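You operate a simulated robot arm through the tools that you are given. There is no shell and no other tool.

You are at the controls of a simulated robot arm. One attempt, no reset.

## Task
Shut the bypass, vent the blue test pot, pump it to 2 bar.
Fine: close the vent before the water plunger is used; set the orange slider to 60.

The check looks at the end state, three seconds after you hand in, the way a careful person would. Anything else that was tipped, shoved, dropped, spilled or broken makes it a failure.

## Robot
A 6-joint arm with a two-finger parallel gripper, fixed in place. Base frame: the origin is at the foot of the arm, x ahead of it, y to its left, z up. Units: m, rad, N and s.
With the tool pointing down near the work surface it reaches from about 0.26 to 0.68 m from the base axis. Its first joint turns from -1.152 to 1.152 rad. Payload 2.9 kg.
Tool frame: the origin (TCP) lies between the finger pads and is the grasp point; the fingertips stand 0.03 m ahead of it; z points along the fingers, y is the line along which they close. The gripper opens to 0.11 m. The fingers are 0.02 m wide and 0.01 m thick; the gripper's body (0.048 by 0.112 m) begins 0.055 m behind the TCP.
Orientation is that of the tool frame in the base frame, as a unit quaternion [w, x, y, z]. With the fingers straight down and closing along the base's y, the tool's x points along the base's -x, its y along +y and its z along -z.

## Interface
- The arm moves only by the tool step_arm. Its argument "steps" is a list that holds one entry, the list of rows, each a list of 7 numbers: the shift along the tool's x, y, z in units of 30 mm (1.0 is 30 mm), then the turn, a rotation vector about the tool's x, y, z in units of 6 degrees (1.0 is 6 degrees), then the opening in per cent of the stroke, from 0 (shut) to 100 (fully open). In form: [[[dx, dy, dz, wx, wy, wz, claw], ...]]. A call has 1 to 20 rows; each row shifts and turns the commanded pose from where the row before left it, along the tool's axes as they then stand. A call with a number of a shift or a turn outside -1 to 1 is refused whole. Each row takes 0.2 s and may step no farther than 0.05 m and 0.15 rad from the row before; otherwise, or with a gripper value out of range, the whole call is refused. Where a pose cannot be reached the arm comes as near as it can. A force on the tool above 70 N (or 10 N above the force at the start of the call, whichever is more), or a blocked arm, ends the call early, and 0.2 s more pass. The fingers move at their own pace (about 0.108 m/s each) and stop on an object; they squeeze with about 29 N. The grip force told is the motor's: it shows also when the fingers shut on nothing. Time passes only in rows, and 0.2 s behind the last, so rows that do not move let the fingers close. The reply holds the time, the measured pose of the TCP, the force on the tool along the base axes, the opening and the grip force, in the units named above and with some noise, with the torque about the TCP (base axes, N m) and any sound that the robot's microphone picked up.
- Cameras (640 x 400 px; columns grow to the right, rows downward): "scene" is fixed at [0.0739, 0.4245, 1.3902]; the picture's right is [-0.85, -0.53, 0.00], its down [-0.31, 0.50, -0.81] and it looks along [0.43, -0.68, -0.59] (base axes); focal length 318 px, centre (320, 200). "wrist" rides on the gripper at [0.072, 0.017, -0.103] in the tool frame; the picture's right is [-0.23, 0.97, 0.00], its down [-0.76, -0.18, -0.62] and it looks along [-0.61, -0.14, 0.78] (tool axes); focal length 222 px, centre (320, 200). There is no depth. A picture from a camera that has moved, and an enlarged one, comes with that camera's place and axes in the base frame and with its lens. The place of the scene camera against the robot may be out by one fixed shift of up to 0.018 m in any direction.
- grab_frame(camera): a new picture of that camera. The clock stands still meanwhile.
- enlarge(camera, box): a new picture of the part [left, top, right, bottom] of that camera's present view, enlarged. The clock stands still meanwhile.
- close_job(): hands the job in; it is judged then, once.

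Places have to be worked out from the pictures, the camera data and where the tool is seen. Open the gripper and draw the arm clear of the work before you hand the job in, unless the task says otherwise.

The tools are called after "Request:" as a command line: name --argument value ..., lists and objects as JSON in quotes. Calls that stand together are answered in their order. step_arm: Moves the arm, as the interface text tells. Its arguments: {"type":"object","properties":{"steps":{"type":"array"}},"required":["steps"]} The other tools are called the same way: grab_frame (camera) takes a picture; enlarge (camera, box) takes an enlarged picture of a part of a camera's view; close_job () hands the job in.

At the start:

```text
time: 0.0
tcp_pos: [0.396, 0.1911, 1.1729]
ee_rot: [0.001, 0.0, 1.0, 0.0]
wrist_force: [-0.8, 0.0, -0.7]
ft_torque: [0.03, 0.0, 0.01]
finger_gap: 0.1099
gripper_force: 0.0
```

scene: 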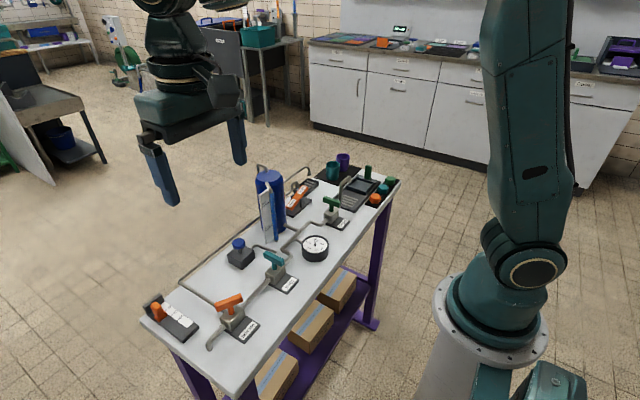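
wrist: 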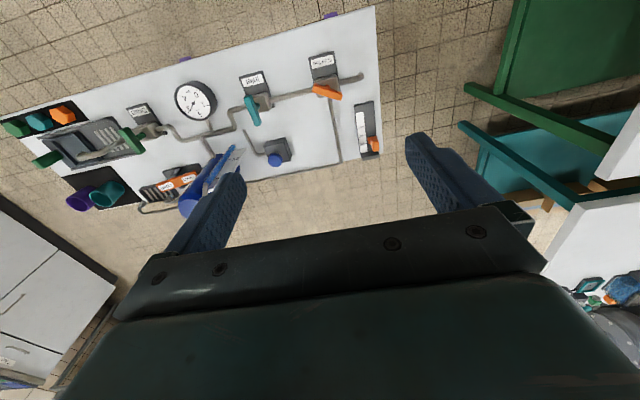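

I start by looking closely at the work table from both cameras to identify the valves, gauge, slider and plunger.

Request:
enlarge --camera "scene" --box '[130, 230, 290, 350]'

Request:
enlarge --camera "scene" --box '[240, 140, 410, 265]'

Request:
enlarge --camera "wrist" --box '[220, 20, 400, 180]'

Request:
enlarge --camera "wrist" --box '[0, 70, 240, 220]'

```text
3.33 times, centred on (210, 290) of scene
camera zoom: at [0.0739, 0.4245, 1.3902], right [-0.85, -0.53, 0.0], down [-0.31, 0.5, -0.81], along [0.43, -0.68, -0.59], focal length 1061 px, centre (687, -100)
```

zoom: 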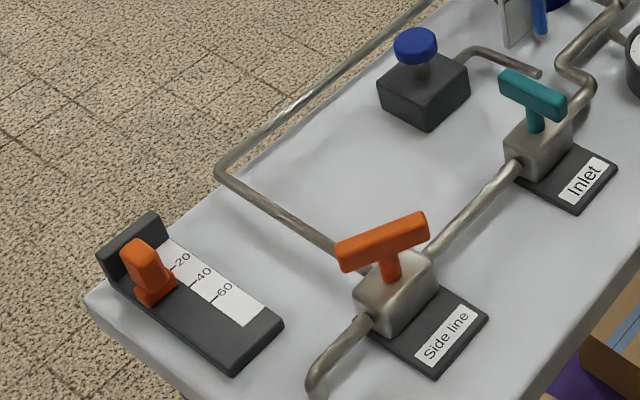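

```text
3.20 times, centred on (325, 202) of scene
camera zoom: at [0.0739, 0.4245, 1.3902], right [-0.85, -0.53, 0.0], down [-0.31, 0.5, -0.81], along [0.43, -0.68, -0.59], focal length 1018 px, centre (304, 192)
```

zoom: 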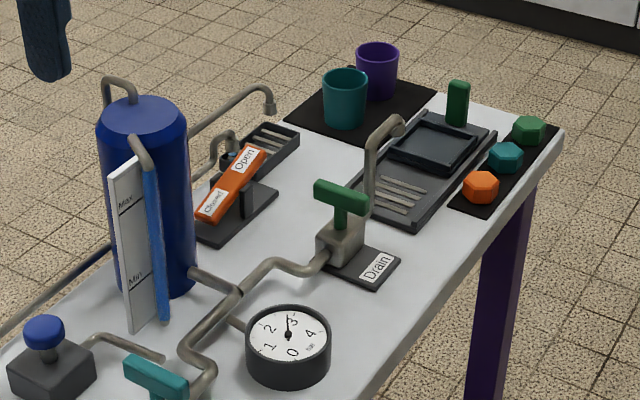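

```text
2.50 times, centred on (310, 100) of wrist
camera zoom: at [0.3219, 0.2092, 1.2746], right [0.23, 0.97, 0.0], down [0.76, -0.18, 0.62], along [0.61, -0.14, -0.78], focal length 555 px, centre (345, 450)
```

zoom: 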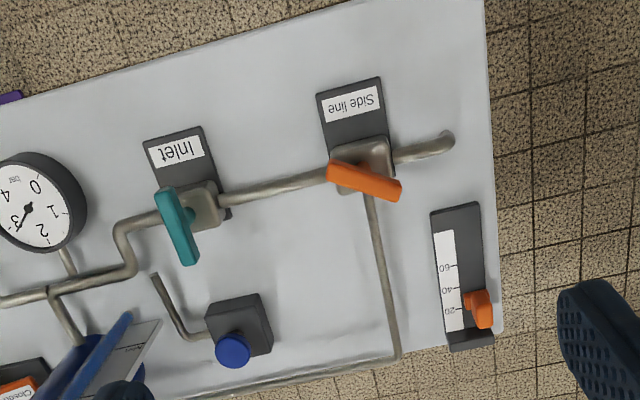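

```text
2.67 times, centred on (120, 145) of wrist
camera zoom: at [0.3219, 0.2092, 1.2746], right [0.23, 0.97, 0.0], down [0.76, -0.18, 0.62], along [0.61, -0.14, -0.78], focal length 592 px, centre (853, 347)
```

zoom: 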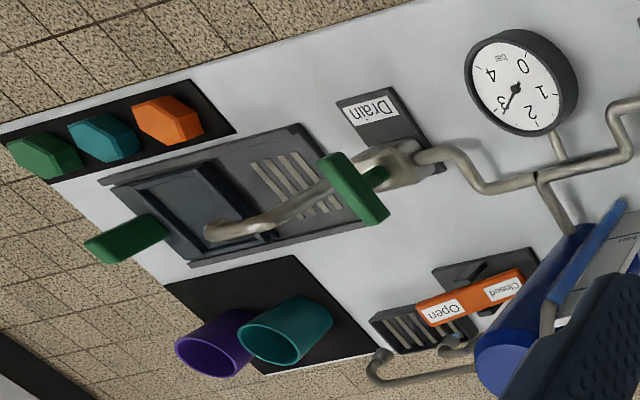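

The orange handle "Side line" should be the bypass. There is also a rocker marked Closed/Open, a blue plunger knob, a gauge and an orange slider. I move the arm high and toward -y for a second view.

Request:
step_arm --steps '[[[0.5, -1, -0.5, 0, 0, 0, 100], [0.5, -1, -0.5, 0, 0, 0, 100], [0.5, -1, 0, 0, 0, 0, 100], [0.5, -1, 0, 0, 0, 0, 100], [0, -1, 0, 0, 0, 0, 100], [0, -1, 0, 0, 0, 0, 100], [0, -1, 0, 0, 0, 0, 100]]]'

```text
time: 1.6
tcp_pos: [0.3352, -0.0162, 1.2009]
ee_rot: [0.0, 0.0, 1.0, 0.0]
wrist_force: [0.0, -1.2, 0.9]
ft_torque: [0.04, 0.0, -0.02]
finger_gap: 0.1102
gripper_force: 0.0
```

Arm is high and clear at about (0.335, -0.016, 1.20). I take the pictures from here.

Request:
grab_frame --camera "wrist"

Request:
grab_frame --camera "scene"

```text
taken
camera wrist: at [0.262, -0.0004, 1.305], right [0.23, 0.97, 0.0], down [0.76, -0.18, 0.62], along [0.61, -0.14, -0.78], focal length 222 px, centre (320, 200)
```

wrist: 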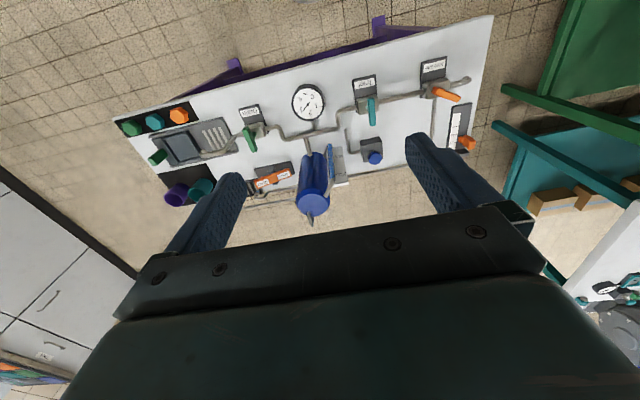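

```text
taken
```

scene: 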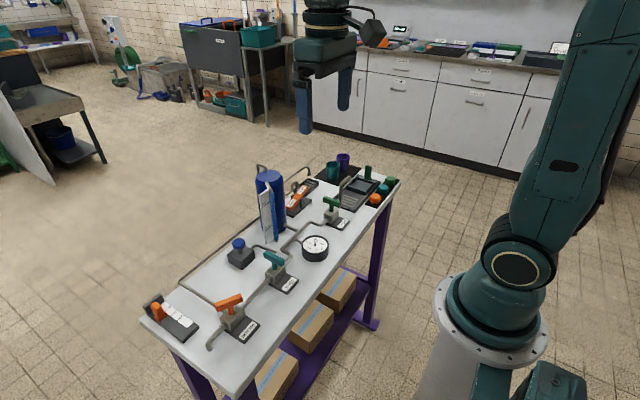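

The whole table is now in the wrist view. I enlarge the left, middle and right parts to measure features.

Request:
enlarge --camera "wrist" --box '[400, 40, 500, 160]'

Request:
enlarge --camera "wrist" --box '[270, 60, 420, 240]'

Request:
enlarge --camera "wrist" --box '[110, 90, 310, 220]'

Request:
enlarge --camera "scene" --box '[250, 155, 330, 225]'

Request:
enlarge --camera "scene" --box '[285, 215, 345, 275]'

```text
3.33 times, centred on (450, 100) of wrist
camera zoom: at [0.262, -0.0004, 1.305], right [0.23, 0.97, 0.0], down [0.76, -0.18, 0.62], along [0.61, -0.14, -0.78], focal length 740 px, centre (-113, 533)
```

zoom: 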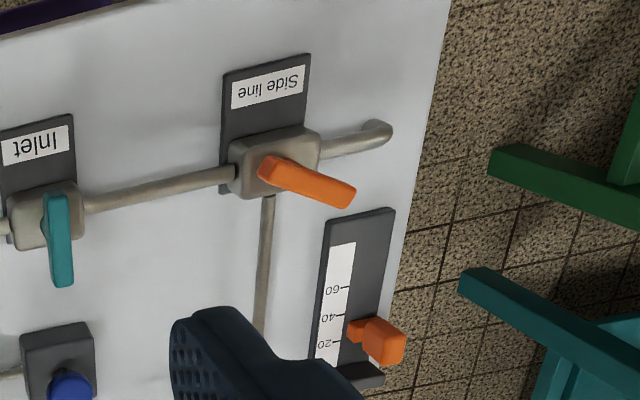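

```text
2.22 times, centred on (345, 150) of wrist
camera zoom: at [0.262, -0.0004, 1.305], right [0.23, 0.97, 0.0], down [0.76, -0.18, 0.62], along [0.61, -0.14, -0.78], focal length 494 px, centre (264, 311)
```

zoom: 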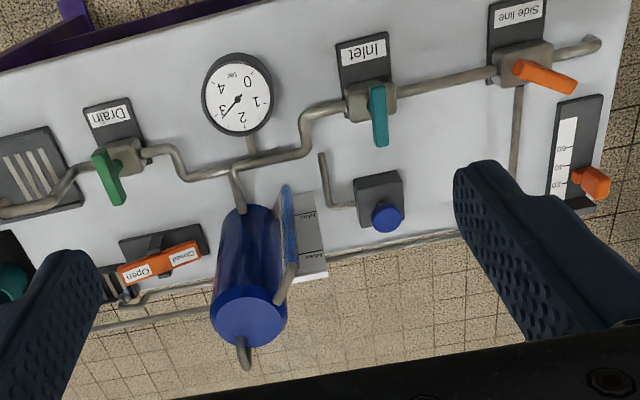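

```text
3.08 times, centred on (210, 155) of wrist
camera zoom: at [0.262, -0.0004, 1.305], right [0.23, 0.97, 0.0], down [0.76, -0.18, 0.62], along [0.61, -0.14, -0.78], focal length 684 px, centre (658, 338)
```

zoom: 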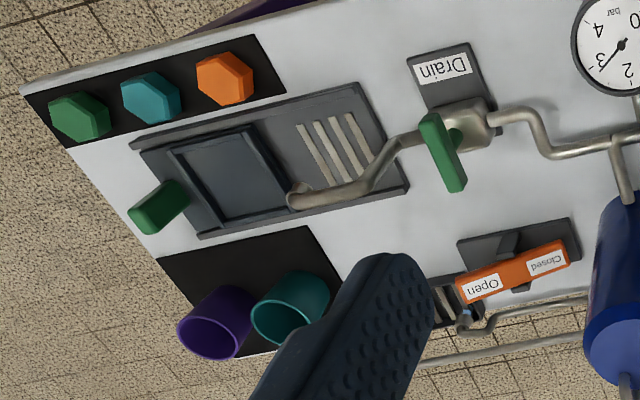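

```text
5.71 times, centred on (290, 190) of scene
camera zoom: at [0.0739, 0.4245, 1.3902], right [-0.85, -0.53, 0.0], down [-0.31, 0.5, -0.81], along [0.43, -0.68, -0.59], focal length 1819 px, centre (491, 257)
```

zoom: 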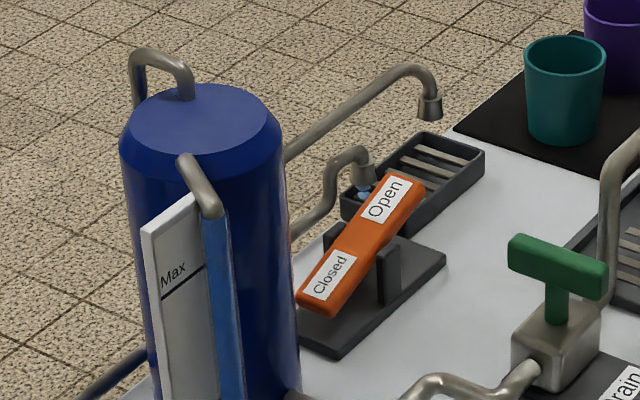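

```text
6.67 times, centred on (315, 245) of scene
camera zoom: at [0.0739, 0.4245, 1.3902], right [-0.85, -0.53, 0.0], down [-0.31, 0.5, -0.81], along [0.43, -0.68, -0.59], focal length 2122 px, centre (353, -100)
```

zoom: 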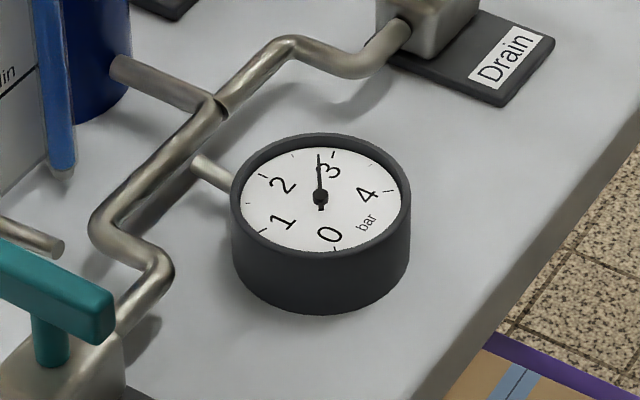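

The gauge reads about 2.7 bar, the rocker's "Closed" end looks down, and the Side line handle sits about 30° off its pipe. I move in for a close look at the side-line valve before touching anything.

Request:
step_arm --steps '[[[0, 1, 0, 0, 0, 0, 100], [0, 1, 0, 0, 0, 0, 100], [0, 1, 0, 0, 0, 0, 100], [0, 1, 0, 0, 0, 0, 100], [0, 1, 0, 0, 0, 0, 100], [0, 1, 0, 0, 0, 0, 100], [0, 1, 0, 0, 0, 0, 100], [0, 0, 1, 0, 0, 0, 100], [0, 0, 1, 0, 0, 0, 100], [0, 0, 1, 0, 0, 0, 100], [0, 0, 1, 0, 0, 0, 100], [0, 0, 1, 0, 0, 0, 100], [0, 0, 1, 0, 0, 0, 100], [0, 0, 1, 0, 0, 0, 100]]]'

Request:
grab_frame --camera "wrist"

```text
time: 4.6
tcp_pos: [0.335, 0.1921, 0.9907]
ee_rot: [0.0, 0.001, 1.0, 0.001]
wrist_force: [-0.4, 0.2, -0.3]
ft_torque: [0.0, 0.0, -0.04]
finger_gap: 0.11
gripper_force: 0.1
```

```text
taken
camera wrist: at [0.2619, 0.2099, 1.0939], right [0.23, 0.97, 0.0], down [0.76, -0.18, 0.62], along [0.61, -0.14, -0.78], focal length 222 px, centre (320, 200)
```

wrist: 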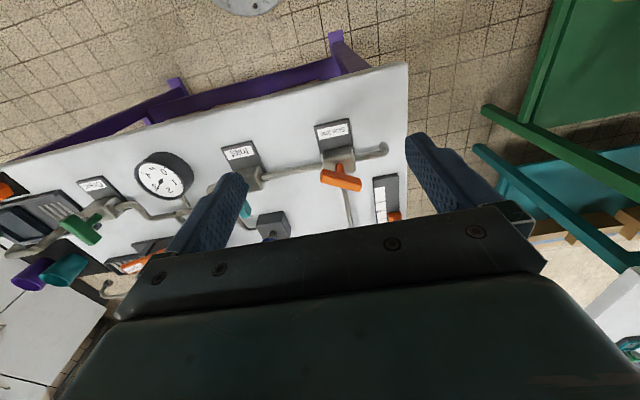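

Request:
enlarge --camera "wrist" --box '[290, 100, 420, 230]'

Request:
enlarge --camera "wrist" --box '[120, 120, 260, 240]'

Request:
enlarge --camera "scene" --box '[190, 270, 280, 360]'

```text
3.08 times, centred on (355, 165) of wrist
camera zoom: at [0.2619, 0.2099, 1.0939], right [0.23, 0.97, 0.0], down [0.76, -0.18, 0.62], along [0.61, -0.14, -0.78], focal length 684 px, centre (212, 308)
```

zoom: 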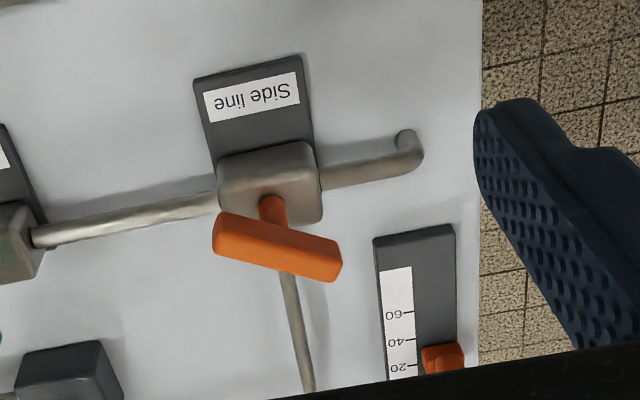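

```text
3.33 times, centred on (190, 180) of wrist
camera zoom: at [0.2619, 0.2099, 1.0939], right [0.23, 0.97, 0.0], down [0.76, -0.18, 0.62], along [0.61, -0.14, -0.78], focal length 740 px, centre (753, 267)
```

zoom: 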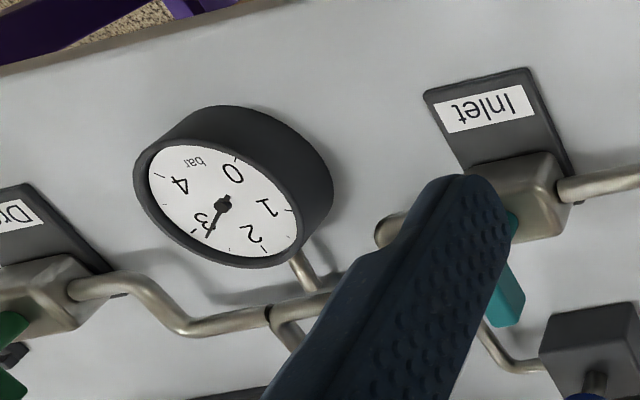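

```text
4.44 times, centred on (235, 315) of scene
camera zoom: at [0.0739, 0.4245, 1.3902], right [-0.85, -0.53, 0.0], down [-0.31, 0.5, -0.81], along [0.43, -0.68, -0.59], focal length 1414 px, centre (698, -311)
```

zoom: 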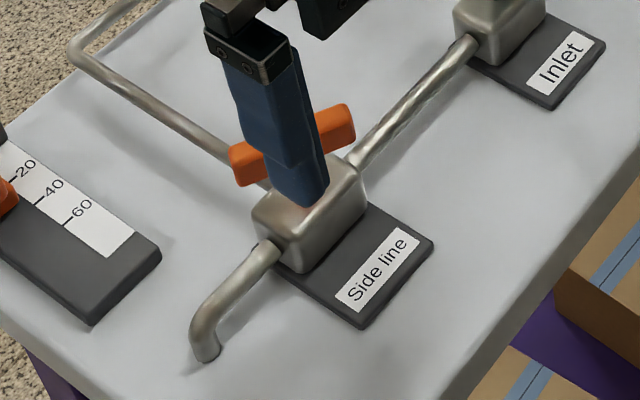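

The side-line handle is centred at about (0.415, 0.201, 0.868), with its bar 30° off the main pipe (along y). I bring the tool above it and turn the fingers so they straddle the bar.

Request:
step_arm --steps '[[[-0.889, 0.093, 0, 0, 0, 0, 60], [-0.889, 0.093, 0, 0, 0, 0, 60], [-0.889, 0.093, 0.3, 0, 0, 0, 60], [0, 0, 0.3, 0, 0, -1, 60], [0, 0, 0, 0, 0, -1, 60], [0, 0, 0, 0, 0, -1, 60], [0, 0, 0, 0, 0, -1, 60], [0, 0, 0, 0, 0, -1, 60], [0, 0, 0, 0, 0, -1, 60], [0, 0, 0, 0, 0, -1, 60], [0, 0, 0, 0, 0, -1, 60], [0, 0, 0, 0, 0, -1, 60], [0, 0, 0, 0, 0, -1, 60]]]'

Request:
grab_frame --camera "wrist"

Request:
enlarge --camera "scene" --box '[190, 210, 310, 330]'

```text
time: 7.4
tcp_pos: [0.4165, 0.2015, 0.9741]
ee_rot: [0.0, -0.5, 0.866, 0.0]
wrist_force: [-0.8, -0.4, 0.4]
ft_torque: [0.0, -0.02, 0.01]
finger_gap: 0.0659
gripper_force: 0.1
```

```text
taken
camera wrist: at [0.3635, 0.1465, 1.0766], right [-0.73, 0.68, 0.0], down [0.53, 0.57, 0.62], along [0.42, 0.46, -0.78], focal length 222 px, centre (320, 200)
```

wrist: 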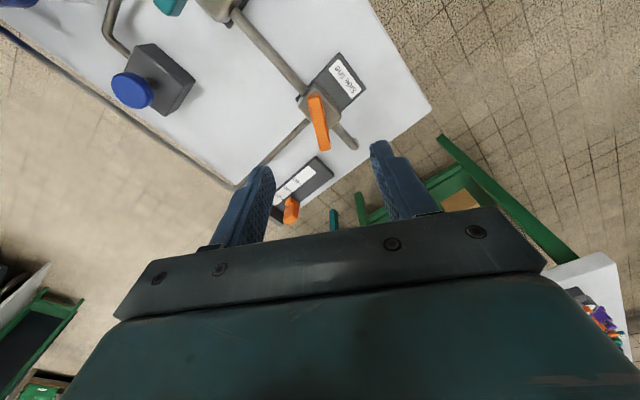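

```text
3.33 times, centred on (250, 270) of scene
camera zoom: at [0.0739, 0.4245, 1.3902], right [-0.85, -0.53, 0.0], down [-0.31, 0.5, -0.81], along [0.43, -0.68, -0.59], focal length 1061 px, centre (553, -33)
```

zoom: 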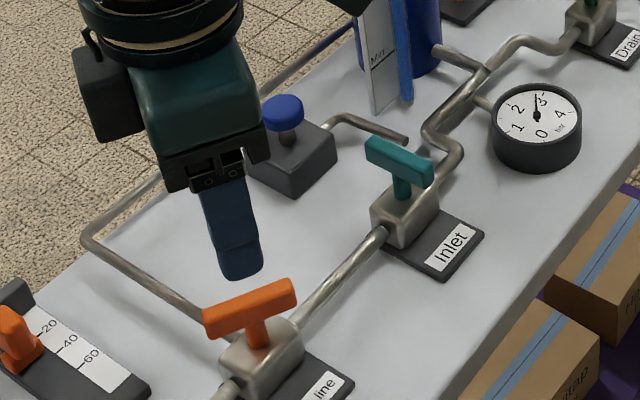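

The fingers line up with the bar (checked against the picture geometry). I descend to the bar and close on it.

Request:
step_arm --steps '[[[0, 0, 0.85, 0, 0, 0, 60], [0, 0, 0.85, 0, 0, 0, 60], [0, 0, 0.85, 0, 0, 0, 60], [0, 0, 0.85, 0, 0, 0, 60]]]'

Request:
enlarge --camera "scene" --box '[190, 250, 280, 340]'

Request:
grab_frame --camera "wrist"

```text
time: 8.4
tcp_pos: [0.4162, 0.1994, 0.8712]
ee_rot: [0.001, -0.5, 0.866, 0.0]
wrist_force: [-1.1, -0.2, 0.4]
ft_torque: [-0.02, -0.02, -0.01]
finger_gap: 0.0658
gripper_force: 0.2
```

```text
4.44 times, centred on (235, 295) of scene
camera zoom: at [0.0739, 0.4245, 1.3902], right [-0.85, -0.53, 0.0], down [-0.31, 0.5, -0.81], along [0.43, -0.68, -0.59], focal length 1414 px, centre (698, -222)
```

zoom: 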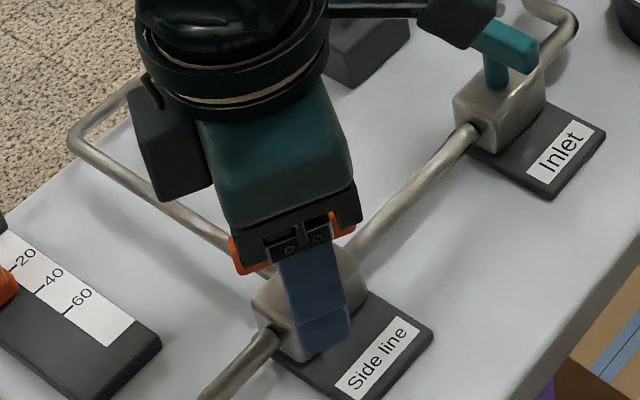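

```text
taken
camera wrist: at [0.3639, 0.1461, 0.9737], right [-0.73, 0.68, 0.0], down [0.53, 0.57, 0.62], along [0.43, 0.45, -0.78], focal length 222 px, centre (320, 200)
```

wrist: 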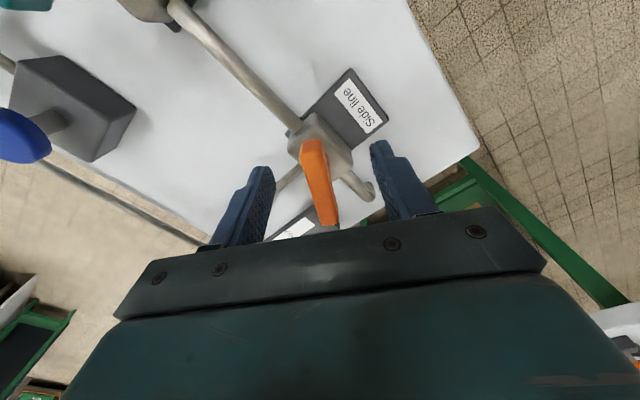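

The bar stands between the fingers, with no contact. I close the gripper on it.

Request:
step_arm --steps '[[[0, 0, 0, 0, 0, 0, 0], [0, 0, 0, 0, 0, 0, 0], [0, 0, 0, 0, 0, 0, 0]]]'

```text
time: 9.2
tcp_pos: [0.4155, 0.1991, 0.872]
ee_rot: [0.0, -0.5, 0.866, 0.001]
wrist_force: [-6.4, 2.4, -4.0]
ft_torque: [0.44, -0.52, 0.01]
finger_gap: 0.0118
gripper_force: 44.6
```

Gripped (11.8 mm). I turn it gently clockwise (seen from above) by 18° first and watch the torque.

Request:
step_arm --steps '[[[0, 0, 0, 0, 0, 1, 0], [0, 0, 0, 0, 0, 1, 0], [0, 0, 0, 0, 0, 1, 0]]]'

```text
time: 10.0
tcp_pos: [0.4148, 0.2, 0.8706]
ee_rot: [-0.001, -0.358, 0.934, 0.0]
wrist_force: [-3.3, 6.1, -19.3]
ft_torque: [0.82, -1.04, 0.0]
finger_gap: 0.0119
gripper_force: 44.5
```

It turned without torque. I check in the picture that the handle followed.

Request:
grab_frame --camera "wrist"

Request:
enlarge --camera "scene" --box '[190, 250, 280, 340]'

Request:
enlarge --camera "scene" --box '[285, 215, 345, 275]'

```text
taken
camera wrist: at [0.3491, 0.1649, 0.9739], right [-0.48, 0.88, 0.0], down [0.69, 0.38, 0.62], along [0.55, 0.3, -0.78], focal length 222 px, centre (320, 200)
```

wrist: 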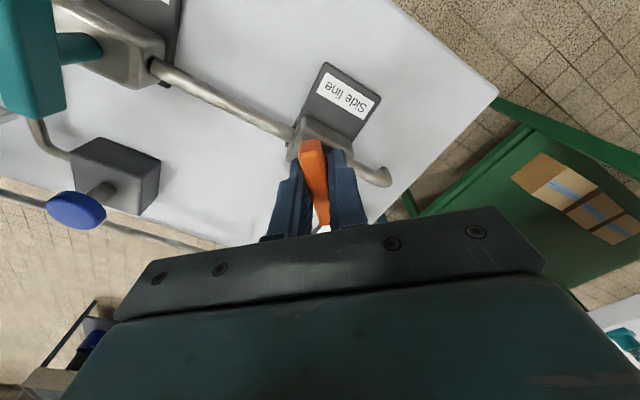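

```text
4.44 times, centred on (235, 295) of scene
camera zoom: at [0.0741, 0.4247, 1.3901], right [-0.85, -0.53, 0.0], down [-0.31, 0.5, -0.81], along [0.43, -0.68, -0.59], focal length 1414 px, centre (698, -222)
```

zoom: 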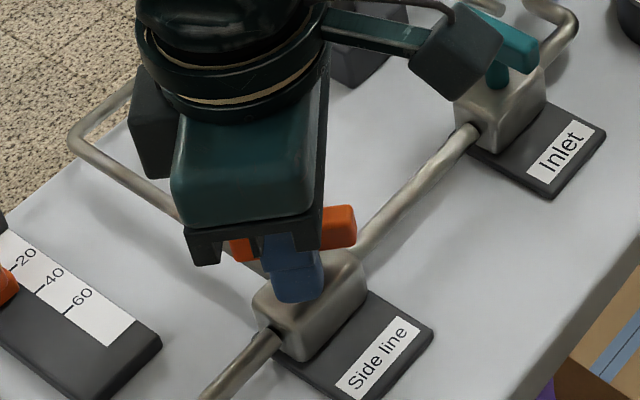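

```text
6.67 times, centred on (315, 245) of scene
camera zoom: at [0.0741, 0.4247, 1.3901], right [-0.85, -0.53, 0.0], down [-0.31, 0.5, -0.81], along [0.43, -0.68, -0.59], focal length 2122 px, centre (353, -100)
```

zoom: 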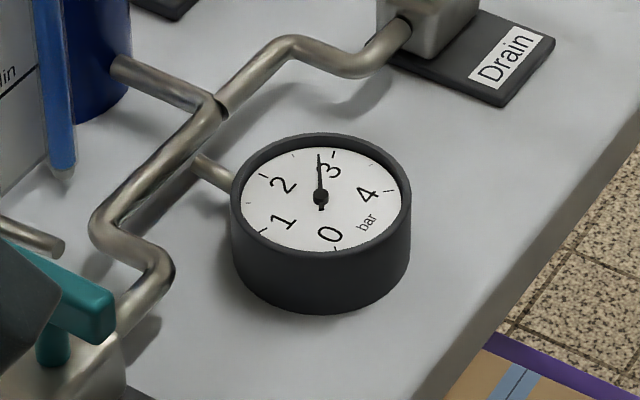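

The handle follows the tool. I continue the turn in small portions toward the across-the-pipe position.

Request:
step_arm --steps '[[[0, 0, 0, 0, 0, 1, 0], [0, 0, 0, 0, 0, 1, 0], [0, 0, 0, 0, 0, 1, 0], [0, 0, 0, 0, 0, 1, 0]]]'

```text
time: 11.0
tcp_pos: [0.416, 0.1998, 0.872]
ee_rot: [-0.002, -0.155, 0.988, 0.0]
wrist_force: [-2.2, 7.1, -29.8]
ft_torque: [0.3, -0.67, 0.01]
finger_gap: 0.0119
gripper_force: 45.1
```

Torque about z is still nil but a downward pull is building (-30 N). I let go and re-grip to relieve it before finishing the turn.

Request:
step_arm --steps '[[[0, 0, 0, 0, 0, 0, 30], [0, 0, 0, 0, 0, 0, 30], [0, 0, 0, 0, 0, 0, 30]]]'

Request:
grab_frame --camera "wrist"

Request:
enlarge --camera "scene" --box '[190, 250, 280, 340]'

```text
time: 11.8
tcp_pos: [0.4156, 0.1999, 0.8737]
ee_rot: [0.0, -0.157, 0.988, 0.0]
wrist_force: [0.3, -0.2, -0.1]
ft_torque: [0.03, 0.0, -0.01]
finger_gap: 0.0329
gripper_force: 0.0
```

```text
taken
camera wrist: at [0.3405, 0.1945, 0.9749], right [-0.08, 1.0, 0.0], down [0.78, 0.07, 0.62], along [0.62, 0.05, -0.78], focal length 222 px, centre (320, 200)
```

wrist: 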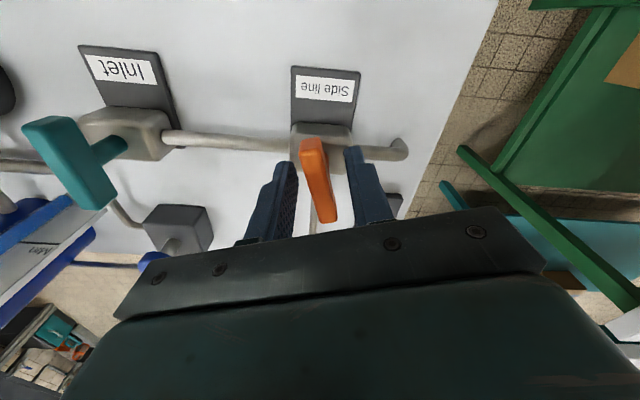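

```text
4.44 times, centred on (235, 295) of scene
camera zoom: at [0.0739, 0.4245, 1.3902], right [-0.85, -0.53, 0.0], down [-0.31, 0.5, -0.81], along [0.43, -0.68, -0.59], focal length 1414 px, centre (698, -222)
```

zoom: 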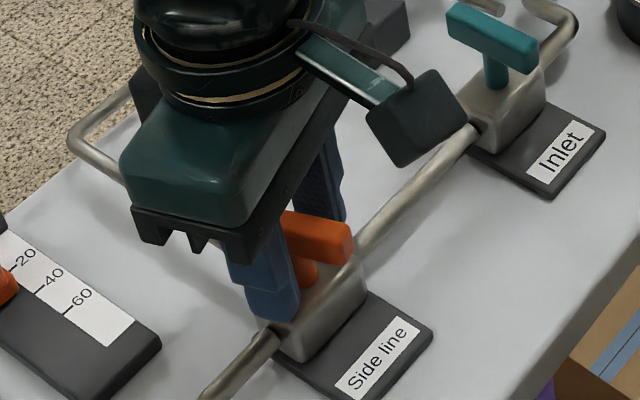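

The handle has followed (18° left to go) and the load is off. I re-grip and turn the remaining 18°.

Request:
step_arm --steps '[[[0, 0, 0, 0, 0, 0, 0], [0, 0, 0, 0, 0, 0, 0], [0, 0, 0, 0, 0, 0, 0], [0, 0, 0, 0, 0, 1, 0], [0, 0, 0, 0, 0, 1, 0]]]'

Request:
step_arm --steps '[[[0, 0, 0, 0, 0, 0.5, 0], [0, 0, 0, 0, 0, 0.5, 0], [0, 0, 0, 0, 0, 0, 0]]]'

```text
time: 13.0
tcp_pos: [0.4157, 0.1992, 0.8715]
ee_rot: [0.0, -0.051, 0.999, -0.001]
wrist_force: [2.3, 1.9, 4.2]
ft_torque: [-0.11, 0.9, 0.02]
finger_gap: 0.0117
gripper_force: 45.4
```

```text
time: 13.8
tcp_pos: [0.415, 0.1998, 0.8722]
ee_rot: [0.001, 0.001, 1.0, 0.0]
wrist_force: [0.2, 2.2, 10.5]
ft_torque: [-0.11, 0.75, -0.02]
finger_gap: 0.0118
gripper_force: 44.9
```

Bar should now lie across the pipe. I nudge 3° more to feel for the end stop.

Request:
step_arm --steps '[[[0, 0, 0, 0, 0, 0.5, 0], [0, 0, 0, 0, 0, 0, 0]]]'

```text
time: 14.4
tcp_pos: [0.4147, 0.2, 0.8724]
ee_rot: [0.001, 0.026, 1.0, 0.001]
wrist_force: [0.3, 0.6, 13.5]
ft_torque: [-0.05, 0.03, 1.15]
finger_gap: 0.0123
gripper_force: 45.1
```

A clear stop torque (1.15 N m) appears right at across-the-pipe, so the valve is at its closed end. I release, rise and look.

Request:
step_arm --steps '[[[0, 0, 0, 0, 0, -0.5, 0], [0, 0, 0, 0, 0, 0, 40], [0, 0, 0, 0, 0, 0, 40], [0, 0, -1, 0, 0, 0, 40], [0, 0, -1, 0, 0, 0, 40], [0, 0, -1, 0, 0, 0, 40], [0, 0, -1, 0, 0, 0, 40]]]'

Request:
grab_frame --camera "wrist"

Request:
enlarge --camera "scene" --box '[190, 240, 310, 360]'

```text
time: 16.0
tcp_pos: [0.4162, 0.2, 0.9924]
ee_rot: [0.0, 0.0, 1.0, 0.001]
wrist_force: [0.2, -0.1, 0.3]
ft_torque: [-0.03, 0.01, 0.02]
finger_gap: 0.0438
gripper_force: 0.1
```

```text
taken
camera wrist: at [0.3424, 0.2168, 1.0948], right [0.23, 0.97, 0.0], down [0.76, -0.18, 0.62], along [0.61, -0.14, -0.78], focal length 222 px, centre (320, 200)
```

wrist: 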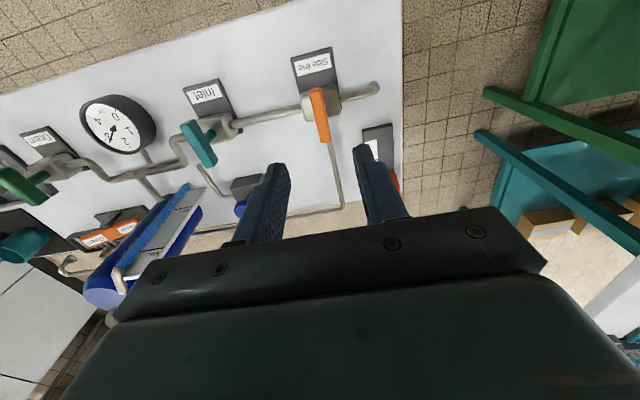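

```text
3.33 times, centred on (250, 300) of scene
camera zoom: at [0.0739, 0.4245, 1.3902], right [-0.85, -0.53, 0.0], down [-0.31, 0.5, -0.81], along [0.43, -0.68, -0.59], focal length 1061 px, centre (553, -133)
```

zoom: 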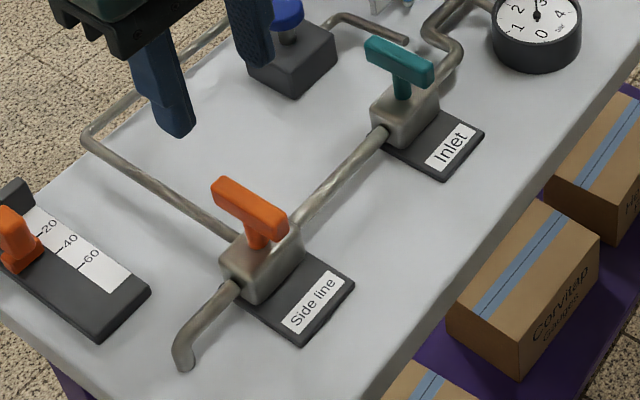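

The bypass handle now lies across its line just like the Inlet. Next I go high and over to -y to view the vent rocker closely.

Request:
step_arm --steps '[[[0, 0, -1, 0, 0, 0, 40], [0, 0, -1, 0, 0, 0, 40], [0, 0, -1, 0, 0, 0, 40], [0, -1, 0, 0, 0, 0, 40], [0, -1, 0, 0, 0, 0, 40], [0, -1, 0, 0, 0, 0, 40], [0, -1, 0, 0, 0, 0, 40], [0, -1, 0, 0, 0, 0, 40], [0, -1, 0, 0, 0, 0, 40], [0, -1, 0, 0, 0, 0, 40], [0, -1, 0, 0, 0, 0, 40], [0, -1, 0, 0, 0, 0, 40], [0, -1, 0, 0, 0, 0, 40], [0, -1, 0, 0, 0, 0, 0], [0, -1, 0, 0, 0, 0, 0], [0, 0, 1, 0, 0, 0, 0], [0, 0, 1, 0, 0, 0, 0]]]'

Request:
grab_frame --camera "wrist"

Request:
enlarge --camera "scene" --box '[250, 155, 330, 225]'

```text
time: 19.6
tcp_pos: [0.4146, -0.1595, 1.0209]
ee_rot: [0.0, 0.0, 1.0, 0.0]
wrist_force: [-0.7, 0.9, 0.4]
ft_torque: [0.03, -0.02, 0.03]
finger_gap: 0.0
gripper_force: 28.8
```

```text
taken
camera wrist: at [0.3417, -0.1426, 1.1243], right [0.23, 0.97, 0.0], down [0.76, -0.18, 0.62], along [0.61, -0.14, -0.78], focal length 222 px, centre (320, 200)
```

wrist: 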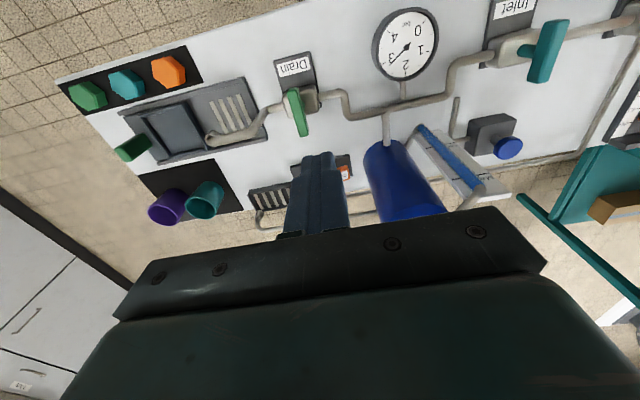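

```text
5.71 times, centred on (290, 190) of scene
camera zoom: at [0.074, 0.4245, 1.3902], right [-0.85, -0.53, 0.0], down [-0.31, 0.5, -0.81], along [0.43, -0.68, -0.59], focal length 1819 px, centre (491, 257)
```

zoom: 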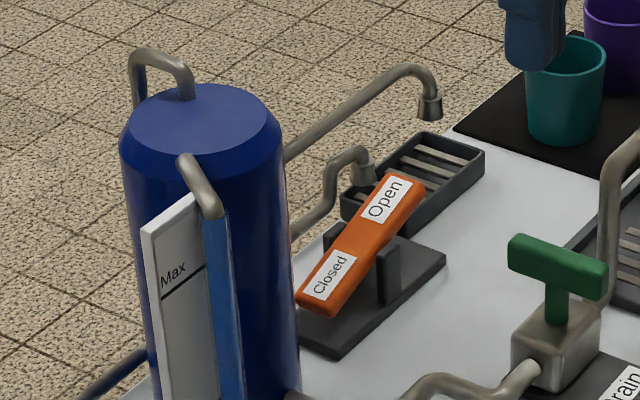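

A telling change: the blue trickle seen earlier at the small spout by the rocker is gone, so the bypass is shut. I shift sideways to get an unobstructed wrist view of the rocker.

Request:
step_arm --steps '[[[0.5, -1, 0, 0, 0, 0, 0], [0.5, -1, 0, 0, 0, 0, 0], [0.5, -1, 0, 0, 0, 0, 0]]]'

Request:
grab_frame --camera "wrist"

Request:
enlarge --camera "wrist" --box '[280, 110, 460, 240]'

```text
time: 20.4
tcp_pos: [0.3697, -0.2508, 1.0219]
ee_rot: [0.0, 0.0, 1.0, 0.0]
wrist_force: [-1.1, -0.2, -0.3]
ft_torque: [0.01, 0.06, 0.02]
finger_gap: 0.0
gripper_force: 29.0
```

```text
taken
camera wrist: at [0.2964, -0.2324, 1.1246], right [0.23, 0.97, 0.0], down [0.76, -0.18, 0.62], along [0.61, -0.14, -0.78], focal length 222 px, centre (320, 200)
```

wrist: 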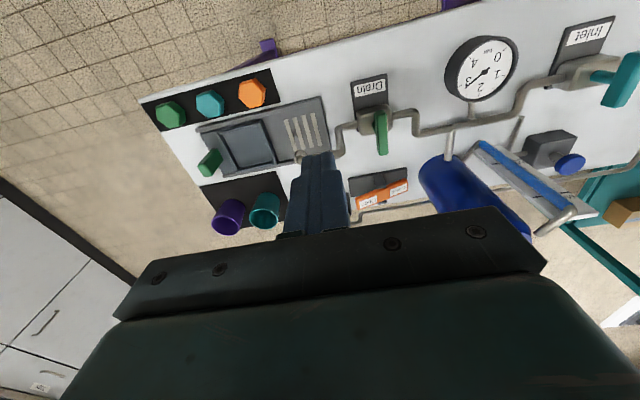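

```text
3.08 times, centred on (370, 175) of wrist
camera zoom: at [0.2964, -0.2324, 1.1246], right [0.23, 0.97, 0.0], down [0.76, -0.18, 0.62], along [0.61, -0.14, -0.78], focal length 684 px, centre (166, 277)
```

zoom: 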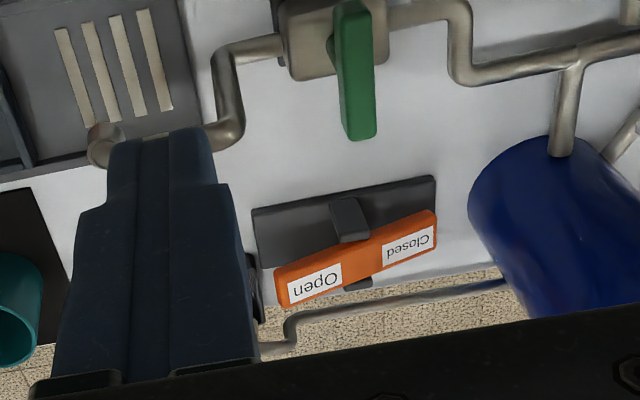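

The rocker spans y ≈ -0.225 to -0.142 at x ≈ 0.53, Open end high (z ≈ 0.85), and a tall spout seems to stand close by around (0.546, -0.26, 0.88). I move further to -y to see the spouts clear of the fingers.

Request:
step_arm --steps '[[[0.3, -1, -0.4, 0, 0, 0, 0], [0.3, -1, -0.4, 0, 0, 0, 0], [0.3, -1, -0.4, 0, 0, 0, 0], [0.1, -0.7, -0.4, 0, 0, 0, 0]]]'

Request:
grab_frame --camera "wrist"

Request:
enlarge --camera "wrist" --box '[340, 110, 500, 230]'

```text
time: 21.4
tcp_pos: [0.3404, -0.3602, 1.0705]
ee_rot: [0.0, -0.001, 1.0, 0.0]
wrist_force: [0.2, 0.0, 0.0]
ft_torque: [-0.04, -0.01, 0.01]
finger_gap: 0.0001
gripper_force: 29.1
```

```text
taken
camera wrist: at [0.2668, -0.3434, 1.173], right [0.23, 0.97, 0.0], down [0.76, -0.18, 0.62], along [0.61, -0.14, -0.78], focal length 222 px, centre (320, 200)
```

wrist: 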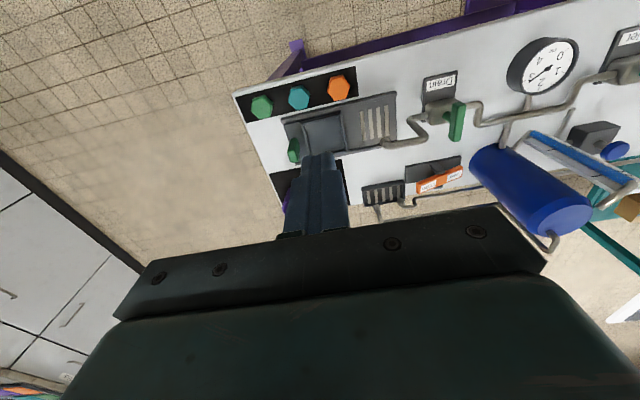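

```text
3.33 times, centred on (420, 170) of wrist
camera zoom: at [0.2668, -0.3434, 1.173], right [0.23, 0.97, 0.0], down [0.76, -0.18, 0.62], along [0.61, -0.14, -0.78], focal length 740 px, centre (-13, 300)
```

zoom: 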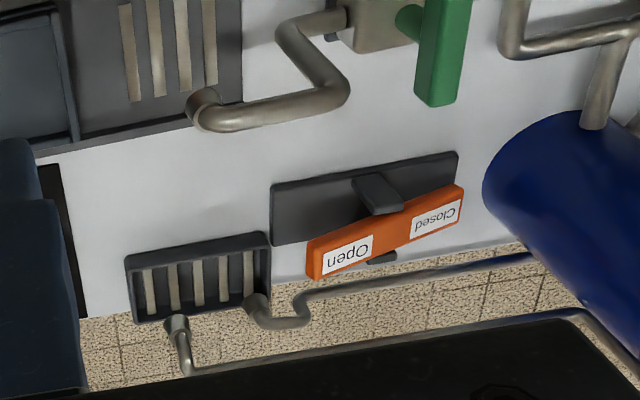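

From the three views: rocker Open end at about (0.533, -0.226, 0.849), the small spout tip near (0.575, -0.25, 0.83) and the larger one near (0.565, -0.30, 0.847). I go above the Open end with closed fingers.

Request:
step_arm --steps '[[[-0.917, 0.7, 0, 0, 0, 0, 0], [-0.917, 0.7, 0, 0, 0, 0, 0], [-0.917, 0.7, 0, 0, 0, 0, 0], [-0.917, 0.7, 0, 0, 0, 0, 0], [-0.917, 0.7, 0, 0, 0, 0, 0], [-0.917, 0.7, 0, 0, 0, 0, 0], [-0.917, 0.7, 0, 0, 0, 0, 0], [0, 0, 1, 0, 0, 0, 0], [0, 0, 1, 0, 0, 0, 0], [0, 0, 1, 0, 0, 0, 0], [0, 0, 1, 0, 0, 0, 0], [0, 0, 1, 0, 0, 0, 0]]]'

Request:
enlarge --camera "scene" --box '[240, 120, 360, 230]'

Request:
grab_frame --camera "wrist"

```text
time: 24.0
tcp_pos: [0.532, -0.2138, 0.9192]
ee_rot: [0.0, 0.0, 1.0, 0.0]
wrist_force: [0.1, -0.5, 0.1]
ft_torque: [0.0, 0.01, -0.04]
finger_gap: 0.0
gripper_force: 28.8
```

```text
3.64 times, centred on (300, 175) of scene
camera zoom: at [0.074, 0.4245, 1.3902], right [-0.85, -0.53, 0.0], down [-0.31, 0.5, -0.81], along [0.43, -0.68, -0.59], focal length 1157 px, centre (393, 291)
```

zoom: 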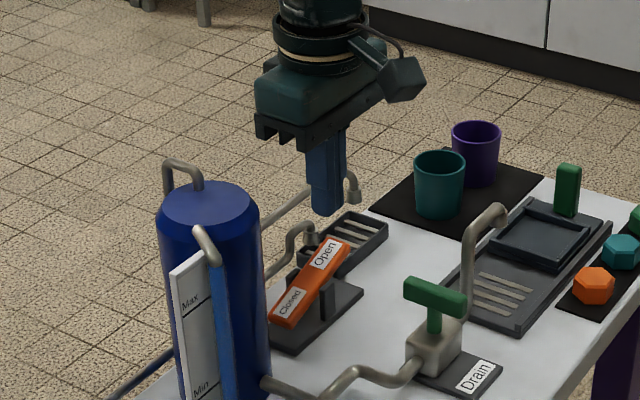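

```text
taken
camera wrist: at [0.459, -0.1961, 1.0217], right [0.23, 0.97, 0.0], down [0.76, -0.18, 0.62], along [0.61, -0.14, -0.78], focal length 222 px, centre (320, 200)
```

wrist: 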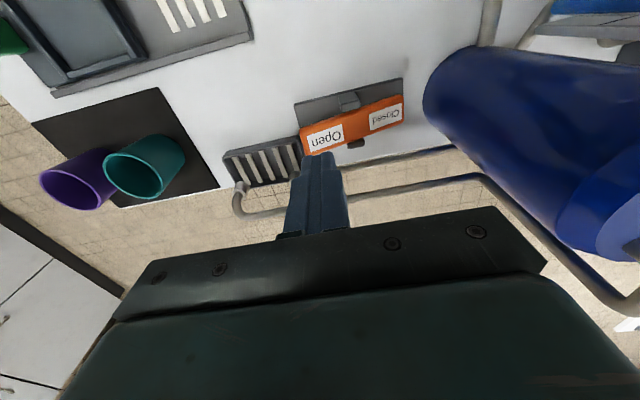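

The fingertips are right over the rocker between the Open label and its end. I press down in small steps, watching the force.

Request:
step_arm --steps '[[[0, 0, 0.5, 0, 0, 0, 0], [0, 0, 0.5, 0, 0, 0, 0], [0, 0, 0.3, 0, 0, 0, 0], [0, 0, 0.2, 0, 0, 0, 0]]]'

```text
time: 25.0
tcp_pos: [0.5328, -0.2143, 0.8746]
ee_rot: [0.0, 0.0, 1.0, 0.0]
wrist_force: [0.2, -0.5, 0.8]
ft_torque: [-0.07, 0.03, 0.0]
finger_gap: 0.0
gripper_force: 28.9
```

Request:
step_arm --steps '[[[0, 0, 0.2, 0, 0, 0, 0], [0, 0, 0.2, 0, 0, 0, 0]]]'

Request:
enlarge --camera "scene" --box '[260, 150, 340, 220]'

```text
time: 25.6
tcp_pos: [0.5332, -0.2152, 0.864]
ee_rot: [0.001, 0.0, 1.0, 0.0]
wrist_force: [-6.5, -1.7, 19.9]
ft_torque: [0.13, 0.22, 0.03]
finger_gap: 0.0
gripper_force: 29.6
```

```text
5.71 times, centred on (300, 185) of scene
camera zoom: at [0.0735, 0.4246, 1.3902], right [-0.85, -0.53, 0.0], down [-0.31, 0.5, -0.81], along [0.43, -0.68, -0.59], focal length 1819 px, centre (434, 286)
```

zoom: 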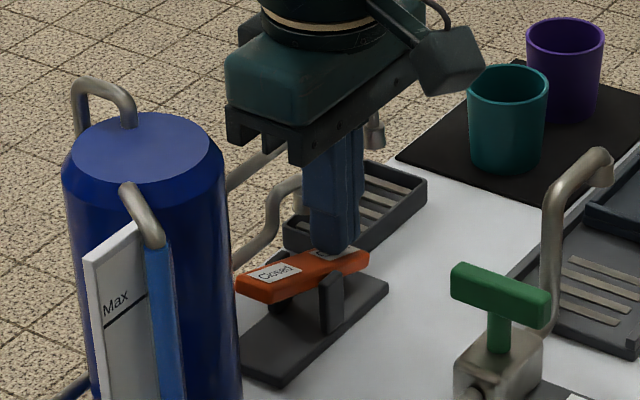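

The rocker has tipped: the Open end is down and I feel about 20 N at its stop. I rise and check the gauge.

Request:
step_arm --steps '[[[0, 0, -0.5, 0, 0, 0, 0], [0, 0, -0.8, 0, 0, 0, 0], [0, 0, -0.8, 0, 0, 0, 0]]]'

Request:
enlarge --camera "scene" --box '[260, 150, 340, 220]'

Request:
enlarge --camera "scene" --box '[285, 215, 345, 275]'

Request:
enlarge --camera "wrist" --box '[200, 60, 460, 220]'

```text
time: 26.4
tcp_pos: [0.533, -0.2146, 0.9254]
ee_rot: [-0.001, 0.0, 1.0, 0.001]
wrist_force: [0.7, -0.6, 0.1]
ft_torque: [-0.01, 0.01, -0.01]
finger_gap: 0.0
gripper_force: 29.6
```

```text
5.71 times, centred on (300, 185) of scene
camera zoom: at [0.0739, 0.4245, 1.3902], right [-0.85, -0.53, 0.0], down [-0.31, 0.5, -0.81], along [0.43, -0.68, -0.59], focal length 1819 px, centre (434, 286)
```

zoom: 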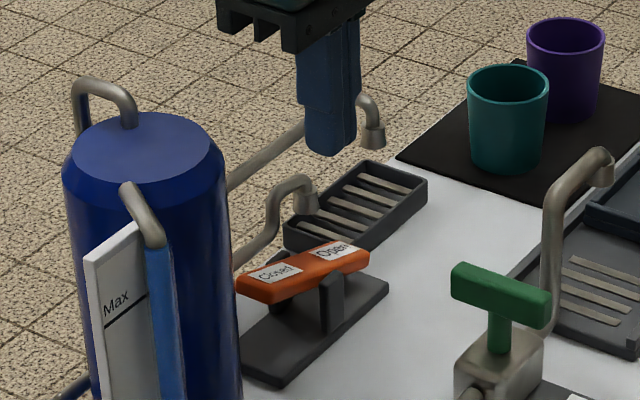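

```text
6.67 times, centred on (315, 245) of scene
camera zoom: at [0.0739, 0.4245, 1.3902], right [-0.85, -0.53, 0.0], down [-0.31, 0.5, -0.81], along [0.43, -0.68, -0.59], focal length 2122 px, centre (353, -100)
```

zoom: 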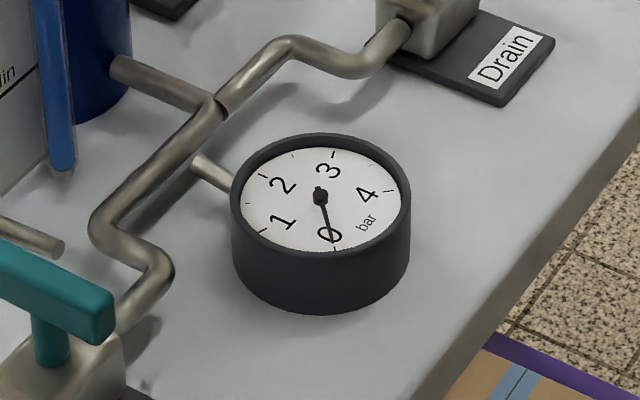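

```text
2.46 times, centred on (330, 140) of wrist
camera zoom: at [0.4596, -0.1965, 1.0291], right [0.23, 0.97, 0.0], down [0.76, -0.18, 0.62], along [0.61, -0.14, -0.78], focal length 547 px, centre (295, 348)
```

zoom: 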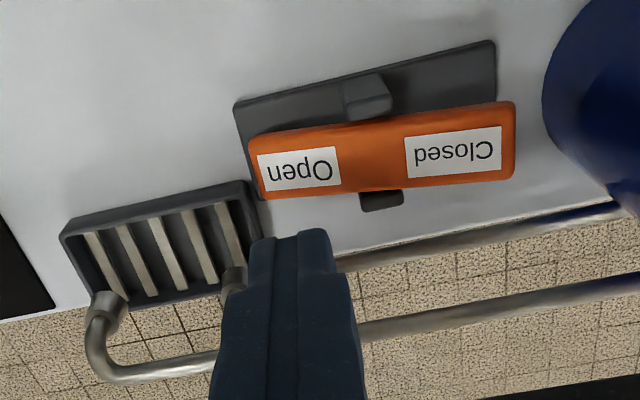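

The gauge now reads 0 and the rocker shows Open pressed, so the pot is vented. To close it I must press the Closed end next to the pot, so I rise and turn the gripper 90° (narrow side toward the pot, camera away), with a slight lean away from the pot.

Request:
step_arm --steps '[[[0, 0, -1, 0, 0, 0, 0], [0, 0, -1, 0, 0, 0, 0], [0, 0, -1, 0, 0, 0, 0], [0, 0, 0, 0, 0, -1, 0], [0, 0, 0, 0, 0, -1, 0], [0, 0, 0, 0, 0, -1, 0], [0, 0, 0, 0, 0, -1, 0], [0, 0, 0, 0, 0, -1, 0], [0, 0, 0, 0, 0, -1, 0], [0, 0, 0, 0, 0, -1, 0], [0, 0, 0, 0, 0, -1, 0], [0, 0, 0, 0, 0, -1, 0], [0, 0, 0, 0, 0, -1, 0], [0, 0, 0, 0, 0, -1, 0], [0, 0, 0, 0, 0, -1, 0], [0, 0, 0, 0, 0, -1, 0], [0, 0, 0, 0, 0, -1, 0], [0, 0, 0, 0, 0, -1, 0]]]'

Request:
step_arm --steps '[[[0, 0, 0, 0, -1, 0, 0], [0, 0, 0, 0, -1, 0, 0]]]'

Request:
grab_frame --camera "wrist"

Request:
grab_frame --camera "scene"

```text
time: 30.2
tcp_pos: [0.5336, -0.2141, 1.0156]
ee_rot: [0.0, 0.708, -0.706, 0.0]
wrist_force: [-0.1, 0.0, -1.0]
ft_torque: [-0.01, 0.0, 0.02]
finger_gap: 0.0
gripper_force: 28.7
```

```text
time: 30.8
tcp_pos: [0.5325, -0.2123, 1.0166]
ee_rot: [-0.074, 0.704, -0.703, -0.074]
wrist_force: [1.2, -0.9, -0.6]
ft_torque: [0.0, 0.0, 0.0]
finger_gap: 0.0
gripper_force: 29.3
```

```text
taken
camera wrist: at [0.5149, -0.3056, 1.1014], right [-0.97, 0.22, 0.05], down [0.18, 0.62, 0.77], along [0.14, 0.76, -0.64], focal length 222 px, centre (320, 200)
```

wrist: 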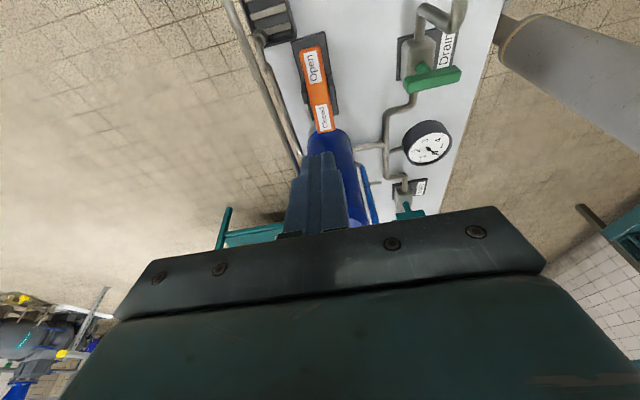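

```text
taken
```

scene: 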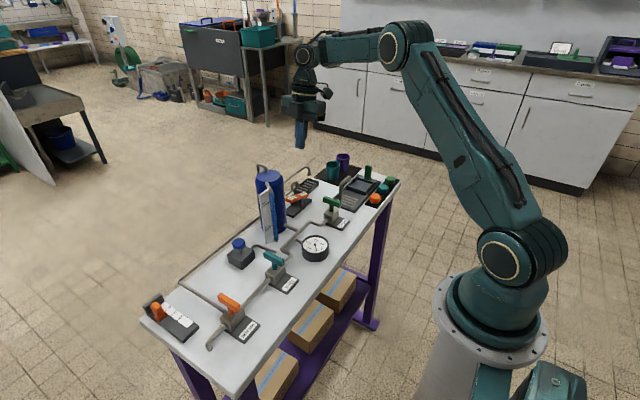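

The geometry agrees: Closed end at about (0.532, -0.143…-0.165, 0.85). I move over it, then descend to just above contact.

Request:
step_arm --steps '[[[-0.9175, 0, 0.195, 0, 0, 0, 0], [-0.9175, 0, 0.195, 0, 0, 0, 0], [0.193, 0, 0.9095, 0, 0, 0, 0], [0.193, 0, 0.9095, 0, 0, 0, 0], [0.193, 0, 0.9095, 0, 0, 0, 0], [0.193, 0, 0.9095, 0, 0, 0, 0]]]'

Request:
grab_frame --camera "wrist"

Request:
enlarge --camera "scene" --box '[240, 130, 340, 220]'

```text
time: 32.2
tcp_pos: [0.5323, -0.1571, 0.9045]
ee_rot: [-0.074, 0.703, -0.703, -0.074]
wrist_force: [0.2, -0.4, 0.1]
ft_torque: [0.02, -0.02, -0.05]
finger_gap: 0.0001
gripper_force: 28.8
```

```text
taken
camera wrist: at [0.5146, -0.2491, 0.9898], right [-0.97, 0.22, 0.05], down [0.18, 0.62, 0.77], along [0.14, 0.76, -0.64], focal length 222 px, centre (320, 200)
```

wrist: 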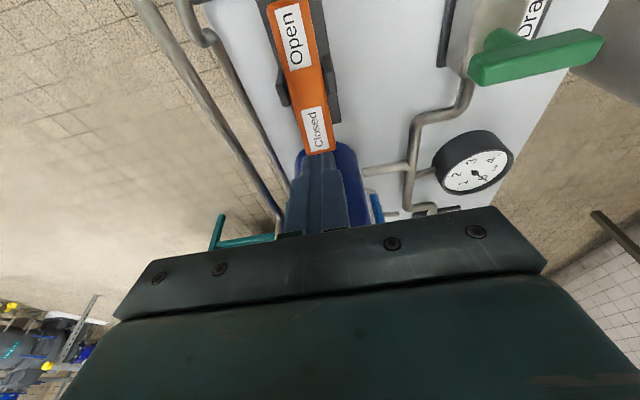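

```text
4.44 times, centred on (290, 175) of scene
camera zoom: at [0.0739, 0.4245, 1.3902], right [-0.85, -0.53, 0.0], down [-0.31, 0.5, -0.81], along [0.43, -0.68, -0.59], focal length 1414 px, centre (453, 311)
```

zoom: 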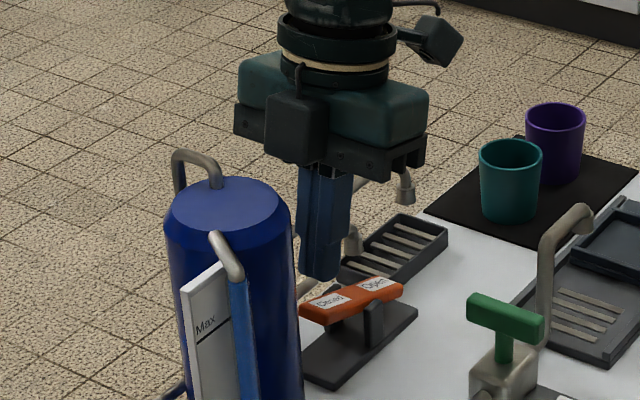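

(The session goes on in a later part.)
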